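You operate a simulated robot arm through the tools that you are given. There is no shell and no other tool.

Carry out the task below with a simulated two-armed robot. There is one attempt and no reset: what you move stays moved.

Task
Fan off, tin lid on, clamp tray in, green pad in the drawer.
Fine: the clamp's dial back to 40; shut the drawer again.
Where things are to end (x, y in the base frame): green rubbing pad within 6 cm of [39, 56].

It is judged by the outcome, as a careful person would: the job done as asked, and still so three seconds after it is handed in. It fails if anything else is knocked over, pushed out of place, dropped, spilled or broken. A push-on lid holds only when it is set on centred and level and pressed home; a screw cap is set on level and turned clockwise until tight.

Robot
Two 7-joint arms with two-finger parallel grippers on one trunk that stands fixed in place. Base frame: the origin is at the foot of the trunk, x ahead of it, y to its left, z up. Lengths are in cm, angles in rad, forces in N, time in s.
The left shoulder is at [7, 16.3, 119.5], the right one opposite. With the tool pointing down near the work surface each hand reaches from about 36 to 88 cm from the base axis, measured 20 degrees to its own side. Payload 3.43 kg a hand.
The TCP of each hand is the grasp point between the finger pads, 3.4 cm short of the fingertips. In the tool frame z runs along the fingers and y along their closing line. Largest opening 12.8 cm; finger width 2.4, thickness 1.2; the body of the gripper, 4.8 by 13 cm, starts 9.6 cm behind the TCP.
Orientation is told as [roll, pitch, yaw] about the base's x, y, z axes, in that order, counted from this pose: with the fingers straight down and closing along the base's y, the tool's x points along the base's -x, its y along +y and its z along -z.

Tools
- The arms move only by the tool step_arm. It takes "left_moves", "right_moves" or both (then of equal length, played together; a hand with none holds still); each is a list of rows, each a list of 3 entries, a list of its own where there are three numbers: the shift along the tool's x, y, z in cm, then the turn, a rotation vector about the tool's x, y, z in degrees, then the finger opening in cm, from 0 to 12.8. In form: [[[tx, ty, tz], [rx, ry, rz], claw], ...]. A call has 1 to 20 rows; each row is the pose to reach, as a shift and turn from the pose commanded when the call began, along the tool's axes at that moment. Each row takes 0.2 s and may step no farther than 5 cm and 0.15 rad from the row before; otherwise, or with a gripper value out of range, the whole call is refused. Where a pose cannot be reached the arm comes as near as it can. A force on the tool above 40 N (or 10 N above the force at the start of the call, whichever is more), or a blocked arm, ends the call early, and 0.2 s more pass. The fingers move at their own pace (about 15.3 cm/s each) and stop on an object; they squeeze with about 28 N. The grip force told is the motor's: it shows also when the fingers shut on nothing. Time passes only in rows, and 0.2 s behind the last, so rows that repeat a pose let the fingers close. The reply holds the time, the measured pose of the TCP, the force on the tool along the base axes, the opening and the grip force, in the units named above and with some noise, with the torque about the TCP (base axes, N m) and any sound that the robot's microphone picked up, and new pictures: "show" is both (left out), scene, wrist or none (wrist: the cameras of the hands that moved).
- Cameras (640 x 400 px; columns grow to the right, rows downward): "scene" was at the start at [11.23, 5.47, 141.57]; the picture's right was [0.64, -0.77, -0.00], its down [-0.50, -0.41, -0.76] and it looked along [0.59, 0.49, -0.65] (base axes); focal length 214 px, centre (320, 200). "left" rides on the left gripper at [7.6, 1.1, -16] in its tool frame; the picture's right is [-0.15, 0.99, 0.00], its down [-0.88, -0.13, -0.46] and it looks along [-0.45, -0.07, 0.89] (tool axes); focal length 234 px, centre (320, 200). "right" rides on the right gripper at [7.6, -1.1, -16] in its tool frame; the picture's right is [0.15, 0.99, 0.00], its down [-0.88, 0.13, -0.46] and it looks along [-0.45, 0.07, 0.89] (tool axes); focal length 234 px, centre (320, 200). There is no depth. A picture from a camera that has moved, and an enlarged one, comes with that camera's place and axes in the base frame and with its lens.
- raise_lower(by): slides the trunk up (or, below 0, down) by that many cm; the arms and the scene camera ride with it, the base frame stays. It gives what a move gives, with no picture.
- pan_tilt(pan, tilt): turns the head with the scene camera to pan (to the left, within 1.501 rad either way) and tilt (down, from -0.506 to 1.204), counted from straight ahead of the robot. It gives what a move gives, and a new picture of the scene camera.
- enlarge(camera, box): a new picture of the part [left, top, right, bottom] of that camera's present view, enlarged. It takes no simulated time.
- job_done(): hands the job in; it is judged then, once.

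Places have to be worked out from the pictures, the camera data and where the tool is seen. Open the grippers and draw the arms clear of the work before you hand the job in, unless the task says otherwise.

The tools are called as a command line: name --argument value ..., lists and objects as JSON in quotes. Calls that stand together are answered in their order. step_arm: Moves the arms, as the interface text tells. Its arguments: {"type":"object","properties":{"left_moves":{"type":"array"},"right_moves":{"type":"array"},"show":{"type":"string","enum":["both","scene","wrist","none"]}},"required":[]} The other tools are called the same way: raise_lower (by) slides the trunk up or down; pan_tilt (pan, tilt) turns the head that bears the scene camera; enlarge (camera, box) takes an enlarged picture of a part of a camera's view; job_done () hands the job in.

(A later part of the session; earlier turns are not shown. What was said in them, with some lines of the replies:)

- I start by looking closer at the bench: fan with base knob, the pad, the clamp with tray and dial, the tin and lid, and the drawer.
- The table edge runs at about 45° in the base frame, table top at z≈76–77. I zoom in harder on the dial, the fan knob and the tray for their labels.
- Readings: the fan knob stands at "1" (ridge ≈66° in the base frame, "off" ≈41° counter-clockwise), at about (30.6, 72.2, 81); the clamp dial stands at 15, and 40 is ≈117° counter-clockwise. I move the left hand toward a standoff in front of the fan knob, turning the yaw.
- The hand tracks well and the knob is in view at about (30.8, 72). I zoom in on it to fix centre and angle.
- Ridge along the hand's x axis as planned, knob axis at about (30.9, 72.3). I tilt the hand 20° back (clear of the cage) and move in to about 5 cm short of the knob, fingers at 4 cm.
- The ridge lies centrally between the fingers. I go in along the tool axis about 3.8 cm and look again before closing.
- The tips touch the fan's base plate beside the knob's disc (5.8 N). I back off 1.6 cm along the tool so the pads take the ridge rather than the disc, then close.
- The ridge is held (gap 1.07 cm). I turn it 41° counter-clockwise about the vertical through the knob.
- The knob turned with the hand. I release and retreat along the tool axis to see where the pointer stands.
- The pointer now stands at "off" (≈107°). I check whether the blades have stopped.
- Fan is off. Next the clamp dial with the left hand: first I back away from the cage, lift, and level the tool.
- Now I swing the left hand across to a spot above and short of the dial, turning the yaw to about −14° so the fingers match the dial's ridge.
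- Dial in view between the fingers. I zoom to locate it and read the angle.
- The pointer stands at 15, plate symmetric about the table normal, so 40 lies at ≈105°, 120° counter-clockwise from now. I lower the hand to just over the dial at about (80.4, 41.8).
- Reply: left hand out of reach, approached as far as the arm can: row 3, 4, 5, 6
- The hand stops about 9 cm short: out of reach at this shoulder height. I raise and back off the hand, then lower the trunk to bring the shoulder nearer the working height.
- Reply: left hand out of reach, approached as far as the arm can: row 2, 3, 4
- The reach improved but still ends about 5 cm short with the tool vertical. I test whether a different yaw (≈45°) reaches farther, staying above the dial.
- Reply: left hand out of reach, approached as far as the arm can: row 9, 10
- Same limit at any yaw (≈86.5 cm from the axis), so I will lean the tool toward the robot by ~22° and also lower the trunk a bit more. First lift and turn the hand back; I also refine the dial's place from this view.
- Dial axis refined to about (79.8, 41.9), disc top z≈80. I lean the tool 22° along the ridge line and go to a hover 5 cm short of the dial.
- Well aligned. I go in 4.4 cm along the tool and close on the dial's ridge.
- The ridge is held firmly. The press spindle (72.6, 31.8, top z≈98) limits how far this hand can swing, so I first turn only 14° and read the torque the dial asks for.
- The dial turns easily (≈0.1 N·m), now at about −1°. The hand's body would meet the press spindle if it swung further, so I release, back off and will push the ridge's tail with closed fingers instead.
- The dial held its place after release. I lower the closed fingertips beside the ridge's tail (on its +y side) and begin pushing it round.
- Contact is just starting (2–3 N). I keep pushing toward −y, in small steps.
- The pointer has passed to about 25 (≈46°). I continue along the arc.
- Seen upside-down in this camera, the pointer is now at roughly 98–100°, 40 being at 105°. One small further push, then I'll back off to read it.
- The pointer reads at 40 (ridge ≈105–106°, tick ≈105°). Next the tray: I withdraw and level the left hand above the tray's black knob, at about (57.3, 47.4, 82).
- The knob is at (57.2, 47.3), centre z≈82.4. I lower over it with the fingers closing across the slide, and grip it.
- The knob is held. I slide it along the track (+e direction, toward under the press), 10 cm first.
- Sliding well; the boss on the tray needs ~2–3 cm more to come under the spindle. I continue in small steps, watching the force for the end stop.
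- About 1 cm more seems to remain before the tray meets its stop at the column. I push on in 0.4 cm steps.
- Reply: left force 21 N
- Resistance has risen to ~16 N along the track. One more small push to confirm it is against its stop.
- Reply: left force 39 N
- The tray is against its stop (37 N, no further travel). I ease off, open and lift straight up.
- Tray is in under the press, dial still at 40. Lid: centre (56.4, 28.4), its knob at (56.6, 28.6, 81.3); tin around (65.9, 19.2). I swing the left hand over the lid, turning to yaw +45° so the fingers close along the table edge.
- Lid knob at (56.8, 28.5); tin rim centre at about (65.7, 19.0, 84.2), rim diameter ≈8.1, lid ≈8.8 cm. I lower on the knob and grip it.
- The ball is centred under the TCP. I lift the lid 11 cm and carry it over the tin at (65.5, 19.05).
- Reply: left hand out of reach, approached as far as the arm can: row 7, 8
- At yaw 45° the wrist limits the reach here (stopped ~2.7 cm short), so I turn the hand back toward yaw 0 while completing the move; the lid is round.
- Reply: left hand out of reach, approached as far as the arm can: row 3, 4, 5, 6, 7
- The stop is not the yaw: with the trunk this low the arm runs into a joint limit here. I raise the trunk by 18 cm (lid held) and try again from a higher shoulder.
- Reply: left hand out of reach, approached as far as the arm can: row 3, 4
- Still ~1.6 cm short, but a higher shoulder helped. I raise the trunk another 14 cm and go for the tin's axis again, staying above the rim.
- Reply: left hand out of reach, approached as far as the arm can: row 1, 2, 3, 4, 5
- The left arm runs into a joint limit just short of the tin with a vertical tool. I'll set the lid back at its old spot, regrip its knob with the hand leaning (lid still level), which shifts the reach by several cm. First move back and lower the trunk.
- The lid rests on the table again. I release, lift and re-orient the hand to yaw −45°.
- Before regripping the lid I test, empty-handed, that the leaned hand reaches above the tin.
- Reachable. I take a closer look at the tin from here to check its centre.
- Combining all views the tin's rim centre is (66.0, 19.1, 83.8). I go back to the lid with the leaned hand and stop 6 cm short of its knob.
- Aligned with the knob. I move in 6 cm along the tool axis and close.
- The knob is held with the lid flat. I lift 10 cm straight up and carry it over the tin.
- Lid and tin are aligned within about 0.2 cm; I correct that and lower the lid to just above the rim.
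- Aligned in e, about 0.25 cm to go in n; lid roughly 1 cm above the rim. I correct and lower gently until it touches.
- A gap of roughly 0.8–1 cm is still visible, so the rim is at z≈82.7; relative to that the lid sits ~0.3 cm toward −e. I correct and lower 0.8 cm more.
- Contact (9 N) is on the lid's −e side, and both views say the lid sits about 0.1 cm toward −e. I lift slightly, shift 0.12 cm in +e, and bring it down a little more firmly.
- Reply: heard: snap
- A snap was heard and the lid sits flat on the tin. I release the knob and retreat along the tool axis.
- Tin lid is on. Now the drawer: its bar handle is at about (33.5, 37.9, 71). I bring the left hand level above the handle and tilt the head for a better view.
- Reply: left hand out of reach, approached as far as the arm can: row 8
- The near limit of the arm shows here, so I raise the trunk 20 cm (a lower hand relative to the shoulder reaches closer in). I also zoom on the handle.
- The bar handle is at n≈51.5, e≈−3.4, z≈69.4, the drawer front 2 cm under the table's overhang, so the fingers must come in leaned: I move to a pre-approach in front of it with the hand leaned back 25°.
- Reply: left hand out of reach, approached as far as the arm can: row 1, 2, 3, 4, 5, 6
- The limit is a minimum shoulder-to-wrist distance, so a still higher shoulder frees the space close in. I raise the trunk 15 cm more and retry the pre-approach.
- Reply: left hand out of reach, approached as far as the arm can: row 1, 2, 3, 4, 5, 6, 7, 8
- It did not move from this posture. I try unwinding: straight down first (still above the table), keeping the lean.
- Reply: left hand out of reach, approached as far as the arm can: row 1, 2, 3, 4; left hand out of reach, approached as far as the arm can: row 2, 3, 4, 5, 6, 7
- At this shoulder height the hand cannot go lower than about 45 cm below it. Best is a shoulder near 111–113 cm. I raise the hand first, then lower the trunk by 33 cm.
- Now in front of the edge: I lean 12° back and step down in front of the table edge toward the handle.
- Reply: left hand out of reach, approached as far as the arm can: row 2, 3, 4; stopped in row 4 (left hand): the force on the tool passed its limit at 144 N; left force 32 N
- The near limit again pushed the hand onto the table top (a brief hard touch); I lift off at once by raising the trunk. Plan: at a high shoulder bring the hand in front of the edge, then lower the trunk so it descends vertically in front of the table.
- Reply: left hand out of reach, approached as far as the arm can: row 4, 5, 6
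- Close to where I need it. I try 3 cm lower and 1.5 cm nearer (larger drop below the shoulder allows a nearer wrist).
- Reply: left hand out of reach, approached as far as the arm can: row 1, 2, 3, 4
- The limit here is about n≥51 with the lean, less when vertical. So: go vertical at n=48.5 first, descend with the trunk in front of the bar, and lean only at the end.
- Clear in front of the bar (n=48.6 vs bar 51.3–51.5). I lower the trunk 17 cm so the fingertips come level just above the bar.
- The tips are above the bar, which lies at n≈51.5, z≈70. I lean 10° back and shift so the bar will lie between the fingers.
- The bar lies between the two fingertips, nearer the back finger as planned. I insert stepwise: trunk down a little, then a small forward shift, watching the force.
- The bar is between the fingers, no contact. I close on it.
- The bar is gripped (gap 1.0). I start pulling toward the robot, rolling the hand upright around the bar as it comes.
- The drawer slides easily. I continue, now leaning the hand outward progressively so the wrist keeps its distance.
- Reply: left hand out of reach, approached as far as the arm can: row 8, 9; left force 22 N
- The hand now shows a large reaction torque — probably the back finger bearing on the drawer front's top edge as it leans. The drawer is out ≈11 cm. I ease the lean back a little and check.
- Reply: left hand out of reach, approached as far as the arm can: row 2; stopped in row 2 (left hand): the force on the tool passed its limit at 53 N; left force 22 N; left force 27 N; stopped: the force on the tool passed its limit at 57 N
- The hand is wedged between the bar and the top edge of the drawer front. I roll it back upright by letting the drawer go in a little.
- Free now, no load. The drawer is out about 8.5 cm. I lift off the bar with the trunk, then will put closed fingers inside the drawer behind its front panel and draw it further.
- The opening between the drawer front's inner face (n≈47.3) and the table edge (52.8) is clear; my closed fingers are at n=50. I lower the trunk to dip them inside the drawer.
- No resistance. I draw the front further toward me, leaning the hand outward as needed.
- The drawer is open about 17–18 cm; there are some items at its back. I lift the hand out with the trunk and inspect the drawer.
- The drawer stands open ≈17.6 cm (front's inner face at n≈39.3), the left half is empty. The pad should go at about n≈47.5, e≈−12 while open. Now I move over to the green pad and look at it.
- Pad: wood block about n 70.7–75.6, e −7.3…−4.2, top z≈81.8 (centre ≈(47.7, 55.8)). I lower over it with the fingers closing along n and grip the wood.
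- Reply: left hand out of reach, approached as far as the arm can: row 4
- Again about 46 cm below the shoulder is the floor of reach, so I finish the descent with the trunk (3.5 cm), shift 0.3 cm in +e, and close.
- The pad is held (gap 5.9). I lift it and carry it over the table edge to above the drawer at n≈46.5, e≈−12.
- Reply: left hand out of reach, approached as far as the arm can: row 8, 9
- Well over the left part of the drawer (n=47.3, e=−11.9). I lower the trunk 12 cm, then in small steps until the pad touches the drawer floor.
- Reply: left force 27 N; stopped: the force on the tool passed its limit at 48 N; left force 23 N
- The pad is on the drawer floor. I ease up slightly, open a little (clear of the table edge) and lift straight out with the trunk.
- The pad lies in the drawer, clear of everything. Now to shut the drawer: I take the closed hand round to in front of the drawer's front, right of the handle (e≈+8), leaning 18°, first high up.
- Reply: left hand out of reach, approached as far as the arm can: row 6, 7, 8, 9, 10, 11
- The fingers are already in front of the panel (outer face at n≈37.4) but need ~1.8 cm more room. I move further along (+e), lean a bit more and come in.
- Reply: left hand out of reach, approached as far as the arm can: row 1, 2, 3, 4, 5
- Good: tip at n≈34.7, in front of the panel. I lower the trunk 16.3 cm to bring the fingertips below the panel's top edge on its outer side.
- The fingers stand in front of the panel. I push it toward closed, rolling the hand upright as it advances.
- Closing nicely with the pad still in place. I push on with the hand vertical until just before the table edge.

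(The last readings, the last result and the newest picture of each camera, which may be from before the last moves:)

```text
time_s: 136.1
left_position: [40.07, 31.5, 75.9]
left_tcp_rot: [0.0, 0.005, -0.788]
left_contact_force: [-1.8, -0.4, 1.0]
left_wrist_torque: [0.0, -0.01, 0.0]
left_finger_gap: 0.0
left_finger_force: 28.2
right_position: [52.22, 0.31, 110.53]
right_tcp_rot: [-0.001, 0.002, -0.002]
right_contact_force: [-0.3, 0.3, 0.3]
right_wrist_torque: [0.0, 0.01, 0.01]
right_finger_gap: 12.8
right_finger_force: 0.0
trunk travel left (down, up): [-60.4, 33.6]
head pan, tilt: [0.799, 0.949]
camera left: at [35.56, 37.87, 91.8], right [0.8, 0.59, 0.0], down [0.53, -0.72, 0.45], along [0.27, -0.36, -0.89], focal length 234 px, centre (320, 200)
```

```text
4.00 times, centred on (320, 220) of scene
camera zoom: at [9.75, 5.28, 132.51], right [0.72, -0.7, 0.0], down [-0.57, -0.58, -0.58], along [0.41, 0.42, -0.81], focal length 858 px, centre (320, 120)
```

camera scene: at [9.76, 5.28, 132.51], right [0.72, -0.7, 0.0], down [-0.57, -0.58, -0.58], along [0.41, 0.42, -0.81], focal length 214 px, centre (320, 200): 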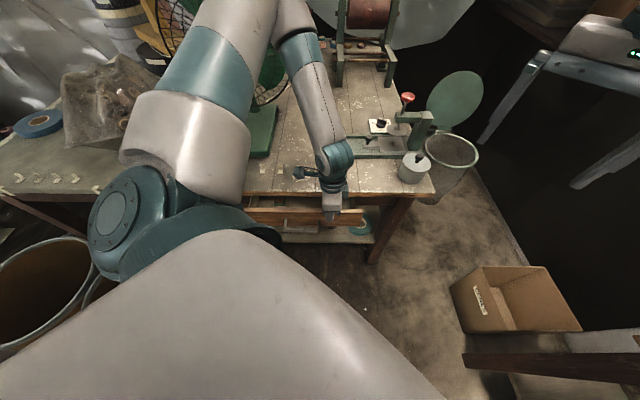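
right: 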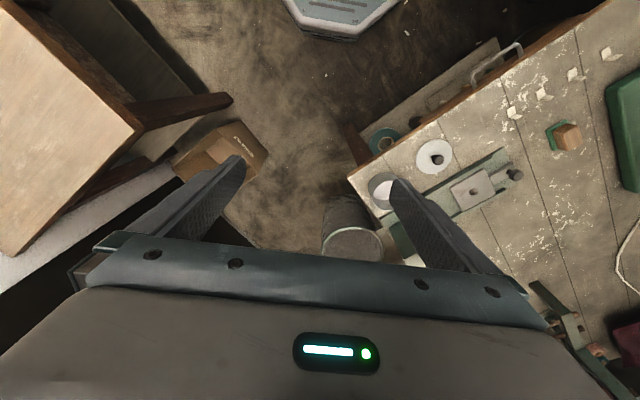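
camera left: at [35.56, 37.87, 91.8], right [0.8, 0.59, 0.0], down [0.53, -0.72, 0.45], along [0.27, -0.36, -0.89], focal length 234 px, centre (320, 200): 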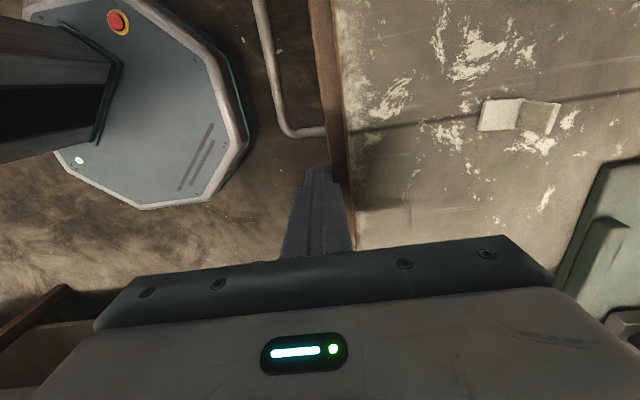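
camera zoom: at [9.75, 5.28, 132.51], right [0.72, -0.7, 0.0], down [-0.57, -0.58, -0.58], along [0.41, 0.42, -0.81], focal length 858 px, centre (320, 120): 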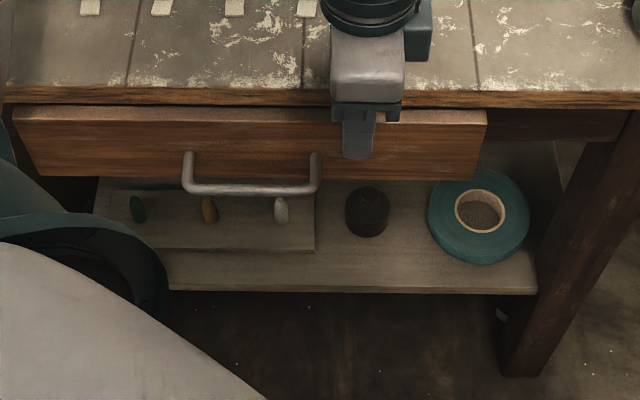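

Nearly flush with the table edge. For the last 3 cm I push on the bar handle instead: back off, go lower, and step across to the bar's right end.

step_arm --left_moves '[[[0, -1.7, 0], [0, 0, 0], 0], [[0, -3.5, 0], [0, 0, 0], 0], [[0, -5.2, 0], [0, 0, 0], 0], [[0, -5.2, 0], [0, 0, 0], 0]]' --show "none"

raise_lower --by -3.6

step_arm --left_moves '[[[1.9, 0, 0], [0, 0, 0], 0], [[3.8, 0, 0], [0, 0, 0], 0], [[5.8, 0.1, 0], [0, 0, 0], 0]]' --show "wrist"

enlarge --camera "left" --box '[220, 60, 420, 200]'

```text
time_s: 137.1
left_position: [36.32, 27.97, 75.88]
left_tcp_rot: [-0.001, 0.003, -0.786]
left_contact_force: [-0.8, -0.5, -0.2]
left_wrist_torque: [0.0, -0.03, 0.03]
left_finger_gap: 0.0
left_finger_force: 27.8
right_position: [52.21, 0.3, 110.56]
right_tcp_rot: [-0.002, 0.003, 0.0]
right_contact_force: [0.2, 0.1, 0.0]
right_wrist_torque: [0.01, -0.04, 0.02]
right_finger_gap: 12.8
right_finger_force: 0.1
trunk travel left (down, up): [-60.4, 33.6]
head pan, tilt: [0.799, 0.949]
```

```text
time_s: 137.9
left_position: [36.36, 28.04, 72.33]
left_tcp_rot: [-0.001, 0.005, -0.787]
left_contact_force: [0.5, -0.7, -0.6]
left_wrist_torque: [0.02, -0.01, 0.02]
left_finger_gap: 0.0
left_finger_force: 28.0
right_position: [52.17, 0.2, 107.02]
right_tcp_rot: [0.0, -0.001, 0.001]
right_contact_force: [0.8, -0.3, -0.5]
right_wrist_torque: [0.01, -0.02, 0.0]
right_finger_gap: 12.81
right_finger_force: 0.0
trunk travel left (down, up): [-56.8, 37.2]
head pan, tilt: [0.799, 0.949]
```

```text
time_s: 138.7
left_position: [33.6, 32.64, 71.55]
left_tcp_rot: [-0.003, 0.005, -0.791]
left_contact_force: [0.6, 0.1, -0.6]
left_wrist_torque: [-0.03, -0.03, 0.02]
left_finger_gap: 0.0
left_finger_force: 28.1
left hand out of reach, approached as far as the arm can: row 2, 3
right_position: [52.15, 0.29, 106.98]
right_tcp_rot: [-0.001, 0.001, -0.001]
right_contact_force: [-0.9, 0.8, 0.1]
right_wrist_torque: [-0.03, -0.01, 0.03]
right_finger_gap: 12.79
right_finger_force: 0.0
trunk travel left (down, up): [-56.8, 37.2]
head pan, tilt: [0.799, 0.949]
camera left: at [29.16, 38.91, 87.62], right [0.8, 0.59, 0.0], down [0.53, -0.72, 0.45], along [0.27, -0.36, -0.89], focal length 234 px, centre (320, 200)
```

left: 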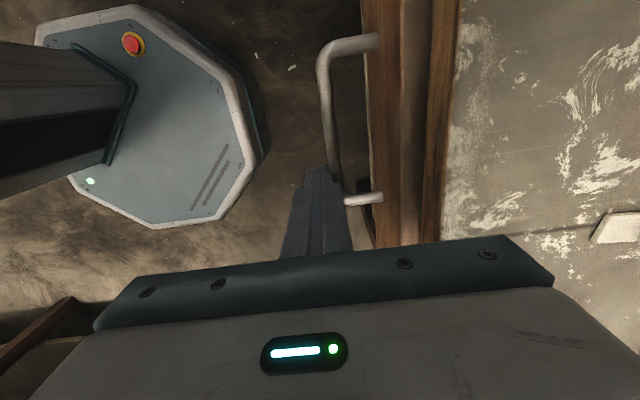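

```text
2.86 times, centred on (320, 130) of left
camera zoom: at [29.16, 38.91, 87.62], right [0.8, 0.59, 0.0], down [0.53, -0.72, 0.45], along [0.27, -0.36, -0.89], focal length 669 px, centre (320, 400)
```

zoom: 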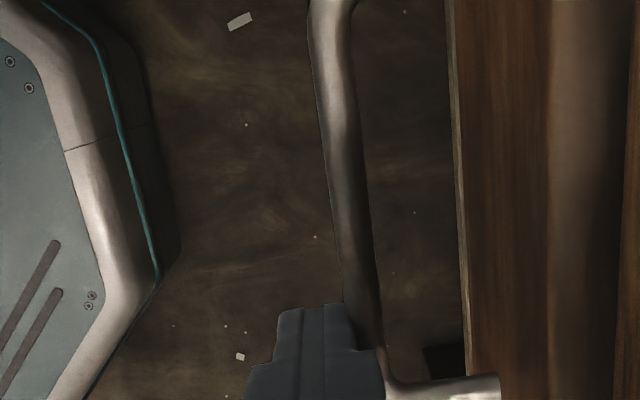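

The bar is right behind my fingers (n≈48.3), drawer still 3 cm out. I push the bar in steps until it stops.

step_arm --left_moves '[[[0.3, 0.7, 0], [0, 0, 0], 0], [[0.5, 1.4, 0], [0, 0, 0], 0], [[0.5, 2.1, 0], [0, 0, 0], 0], [[0.5, 2.7, 0], [0, 0, 0], 0]]' --show "wrist"

enlarge --camera "scene" --box '[240, 160, 400, 260]'

```text
time_s: 139.7
left_position: [35.2, 34.78, 71.61]
left_tcp_rot: [0.001, 0.006, -0.787]
left_contact_force: [-1.5, -1.1, -0.7]
left_wrist_torque: [-0.04, 0.05, 0.0]
left_finger_gap: 0.02
left_finger_force: 27.7
right_position: [52.22, 0.32, 106.96]
right_tcp_rot: [-0.002, 0.002, 0.002]
right_contact_force: [-0.1, 0.6, 0.7]
right_wrist_torque: [0.01, 0.01, 0.01]
right_finger_gap: 12.81
right_finger_force: 0.0
trunk travel left (down, up): [-56.8, 37.2]
head pan, tilt: [0.799, 0.949]
camera left: at [30.62, 41.06, 87.66], right [0.8, 0.59, 0.0], down [0.53, -0.72, 0.45], along [0.27, -0.36, -0.89], focal length 234 px, centre (320, 200)
```

left: 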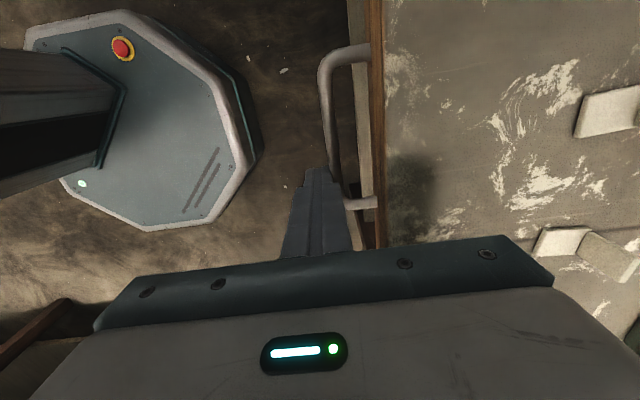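

```text
4.00 times, centred on (320, 210) of scene
camera zoom: at [9.75, 5.29, 128.91], right [0.72, -0.7, 0.0], down [-0.57, -0.58, -0.58], along [0.41, 0.42, -0.81], focal length 858 px, centre (320, 160)
```

zoom: 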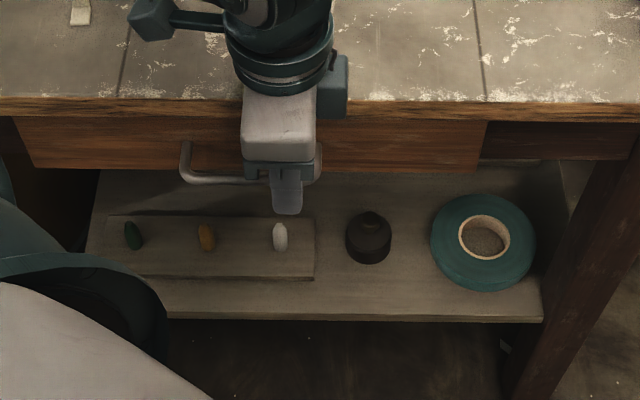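

step_arm --left_moves '[[[0, 0.4, 0], [0, 0, 0], 0], [[0, 0.8, 0], [0, 0, 0], 0], [[0, 1.1, 0], [0, 0, 0], 0]]' --show "none"

enlarge --camera "left" --box '[220, 20, 420, 200]'

```text
time_s: 140.5
left_position: [35.67, 35.39, 71.8]
left_tcp_rot: [-0.005, 0.004, -0.787]
left_contact_force: [-13.6, -16.9, -6.4]
left_wrist_torque: [-0.42, 0.28, 0.18]
left_finger_gap: 0.01
left_finger_force: 28.2
right_position: [52.03, 0.04, 106.88]
right_tcp_rot: [0.0, 0.001, -0.001]
right_contact_force: [-0.1, 0.8, 0.1]
right_wrist_torque: [-0.01, 0.0, 0.01]
right_finger_gap: 12.81
right_finger_force: 0.0
trunk travel left (down, up): [-56.8, 37.2]
head pan, tilt: [0.799, 0.949]
```

```text
2.22 times, centred on (320, 110) of left
camera zoom: at [31.18, 41.66, 87.69], right [0.8, 0.59, -0.01], down [0.53, -0.72, 0.45], along [0.27, -0.37, -0.89], focal length 520 px, centre (320, 400)
```

zoom: 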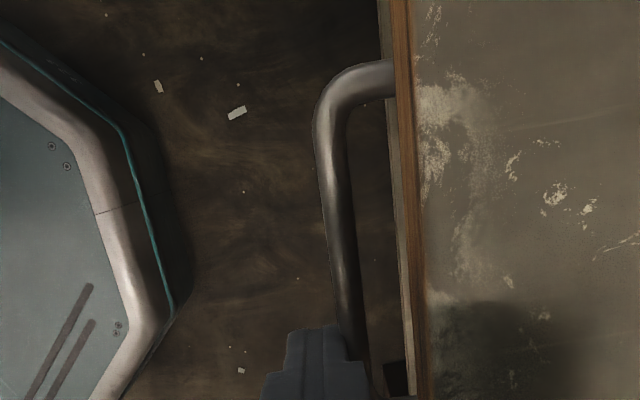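

The drawer has come up against its stop (22 N, bar back at its original place). I back the hand off and raise the trunk clear.

step_arm --left_moves '[[[0, -1.0, 0], [0, 0, 0], 0], [[0, -2.2, 0], [0, 0, 0], 0], [[0, -3.0, 0], [0, 0, 0], 0]]' --show "none"

raise_lower --by 20

step_arm --left_moves '[[[1, 1, -4], [0, 0, 0], 4], [[2, 2, -8], [0, 0, 0], 8], [[3, 3, -12], [0, 0, 0], 12], [[5, 3, -16], [0, 0, 0], 12.5], [[9, 3, -18], [0, 0, 0], 12.5], [[13, 3, -18], [0, 0, 0], 12.5], [[17, 3, -18], [0, 0, 0], 12.5]]' --show "both"

```text
time_s: 141.3
left_position: [33.91, 33.64, 71.61]
left_tcp_rot: [0.001, 0.004, -0.787]
left_contact_force: [0.6, 0.6, 0.9]
left_wrist_torque: [0.01, -0.02, 0.01]
left_finger_gap: 0.0
left_finger_force: 27.8
right_position: [52.17, 0.37, 106.95]
right_tcp_rot: [-0.002, 0.002, 0.001]
right_contact_force: [-0.2, -0.2, 0.1]
right_wrist_torque: [0.02, -0.01, 0.01]
right_finger_gap: 12.8
right_finger_force: 0.1
trunk travel left (down, up): [-56.8, 37.2]
head pan, tilt: [0.799, 0.949]
```

```text
time_s: 143.5
left_position: [33.91, 33.56, 91.59]
left_tcp_rot: [0.0, 0.005, -0.786]
left_contact_force: [-0.7, 0.9, 0.5]
left_wrist_torque: [0.01, -0.03, -0.04]
left_finger_gap: 0.01
left_finger_force: 27.5
right_position: [52.29, 0.19, 126.93]
right_tcp_rot: [-0.001, 0.002, 0.001]
right_contact_force: [0.4, 0.2, -0.2]
right_wrist_torque: [0.01, 0.02, -0.02]
right_finger_gap: 12.79
right_finger_force: 0.0
trunk travel left (down, up): [-76.8, 17.2]
head pan, tilt: [0.799, 0.949]
```

```text
time_s: 145.1
left_position: [24.65, 49.21, 109.9]
left_tcp_rot: [0.0, 0.002, -0.788]
left_contact_force: [-0.4, 0.3, 0.3]
left_wrist_torque: [0.01, -0.03, 0.02]
left_finger_gap: 12.5
left_finger_force: 0.0
left hand out of reach, approached as far as the arm can: row 1, 2, 3, 4, 5, 6, 7
right_position: [51.9, 0.29, 127.1]
right_tcp_rot: [-0.002, 0.0, -0.002]
right_contact_force: [-0.3, 0.0, -0.8]
right_wrist_torque: [-0.01, 0.0, 0.01]
right_finger_gap: 12.79
right_finger_force: 0.1
trunk travel left (down, up): [-76.8, 17.2]
head pan, tilt: [0.799, 0.949]
camera scene: at [9.52, 5.29, 148.93], right [0.72, -0.7, 0.0], down [-0.57, -0.58, -0.58], along [0.41, 0.42, -0.81], focal length 214 px, centre (320, 200)
camera left: at [20.13, 55.38, 125.77], right [0.8, 0.59, 0.0], down [0.53, -0.72, 0.45], along [0.27, -0.37, -0.89], focal length 234 px, centre (320, 200)
```

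scene: 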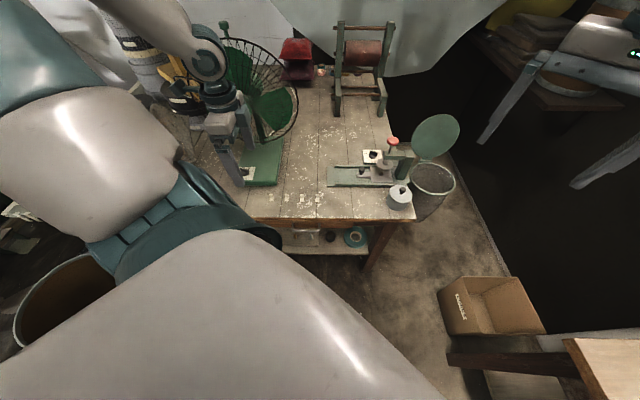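
left: 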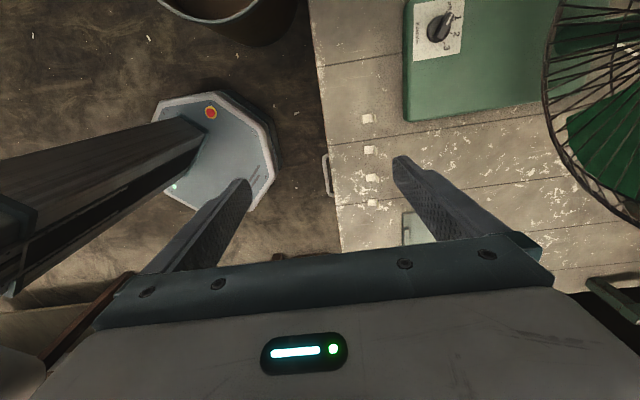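

Arm withdrawn and gripper open. I check every item once more.

enlarge --camera "left" --box '[396, 0, 476, 60]'

enlarge --camera "scene" --box '[330, 130, 426, 215]'

enlarge --camera "scene" --box '[355, 145, 387, 165]'

enlarge --camera "scene" --box '[240, 180, 400, 280]'

enlarge --camera "left" --box '[300, 60, 460, 240]'

```text
6.67 times, centred on (436, 30) of left
camera zoom: at [20.13, 55.38, 125.77], right [0.8, 0.59, 0.0], down [0.53, -0.72, 0.45], along [0.27, -0.37, -0.89], focal length 1561 px, centre (-453, 1333)
```

zoom: 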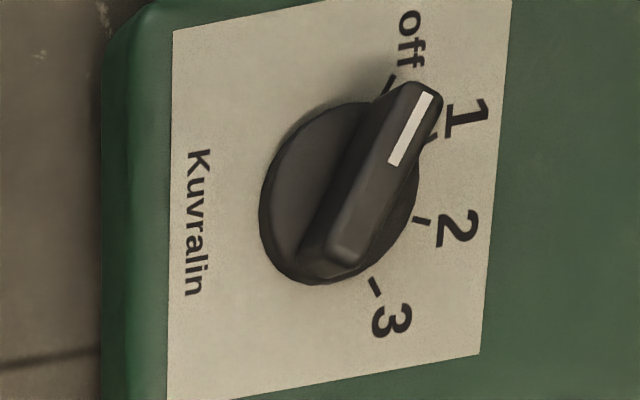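

```text
4.71 times, centred on (378, 172) of scene
camera zoom: at [9.52, 5.29, 148.93], right [0.72, -0.7, 0.0], down [-0.57, -0.58, -0.58], along [0.41, 0.42, -0.81], focal length 1009 px, centre (47, 329)
```

zoom: 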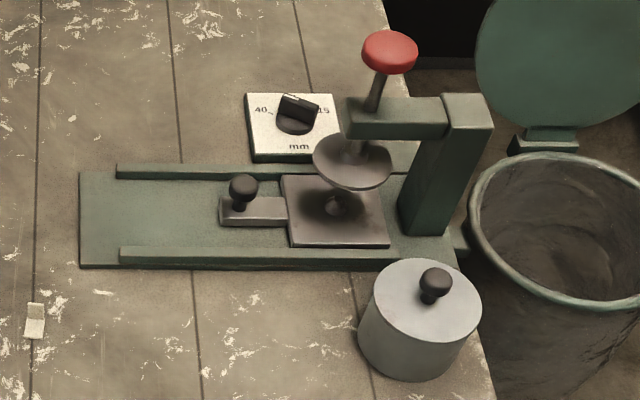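

```text
16.00 times, centred on (371, 155) of scene
camera zoom: at [9.52, 5.29, 148.93], right [0.72, -0.7, 0.0], down [-0.57, -0.58, -0.58], along [0.41, 0.42, -0.81], focal length 3432 px, centre (-496, 920)
```

zoom: 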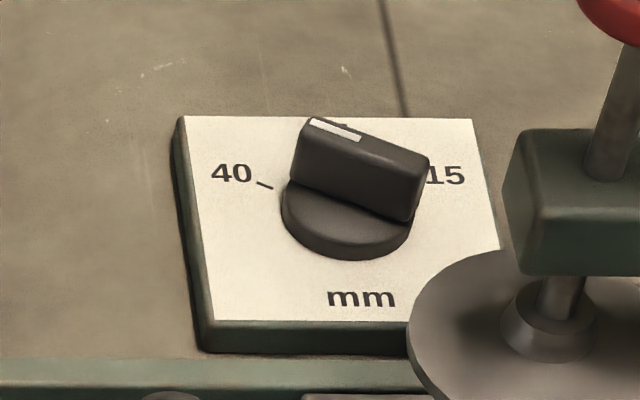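

```text
4.00 times, centred on (320, 230) of scene
camera zoom: at [9.52, 5.29, 148.93], right [0.72, -0.7, 0.0], down [-0.57, -0.58, -0.58], along [0.41, 0.42, -0.81], focal length 858 px, centre (320, 80)
```

zoom: 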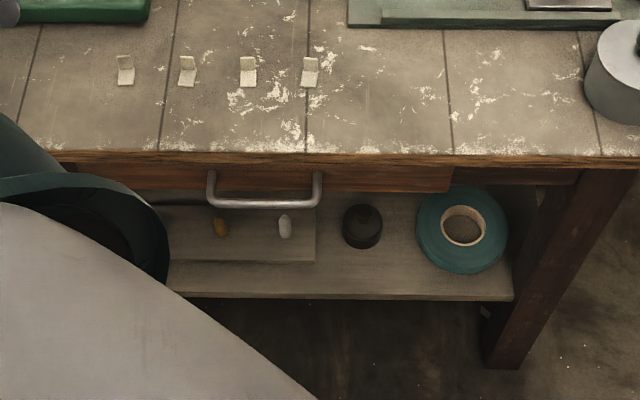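

```text
2.22 times, centred on (380, 150) of left
camera zoom: at [20.13, 55.38, 125.77], right [0.8, 0.59, 0.0], down [0.53, -0.72, 0.45], along [0.27, -0.37, -0.89], focal length 520 px, centre (187, 311)
```

zoom: 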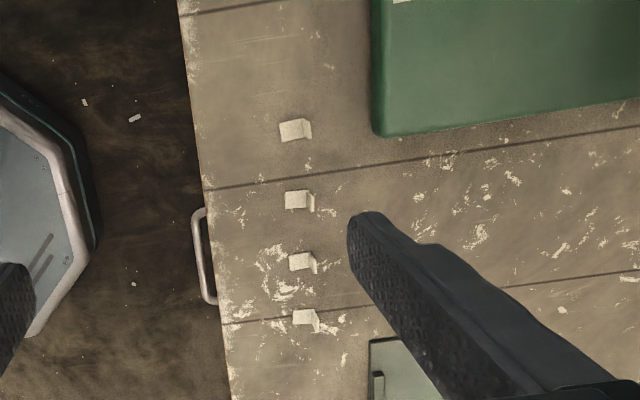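

All checks out: the fan knob is at "off" with the blades still, the dial is at 40, the tray is in, the lid snapped on, and the pad is in the shut drawer. The four brackets and other items are in place, and both grippers are open and clear. I hand the job in.

job_done

```text
The job is handed in.
```

All the asked steps are done and the job is handed in, but I don't have the judge's result. The pad can't be seen in the closed drawer, so I worked out its position.

- **Fan:** the knob is at "off", within about 3° of the mark, and the blades are still. Turning the knob shifted the fan base about 0.4 cm.
- **Tin lid:** it is on and sits level. I heard it snap home.
- **Clamp tray:** it is pushed in against its stop.
- **Clamp dial:** it reads 40, within about 2–5° of the mark.
- **Green pad:** it is in the left part of the drawer, at about [37.3, 54.2], roughly 2.5 cm from the target. I based this on where I set it down and how far the drawer then closed.
- **Drawer:** it is shut against its stop, with the handle back where it started.

While I was reaching for the drawer handle, the left hand hit the table top hard: the force peaked at 144 N before the move stopped. I saw nothing knocked over or out of place afterwards; the four small brackets near the table edge are where they were. Both grippers are open and the arms are clear of the work.
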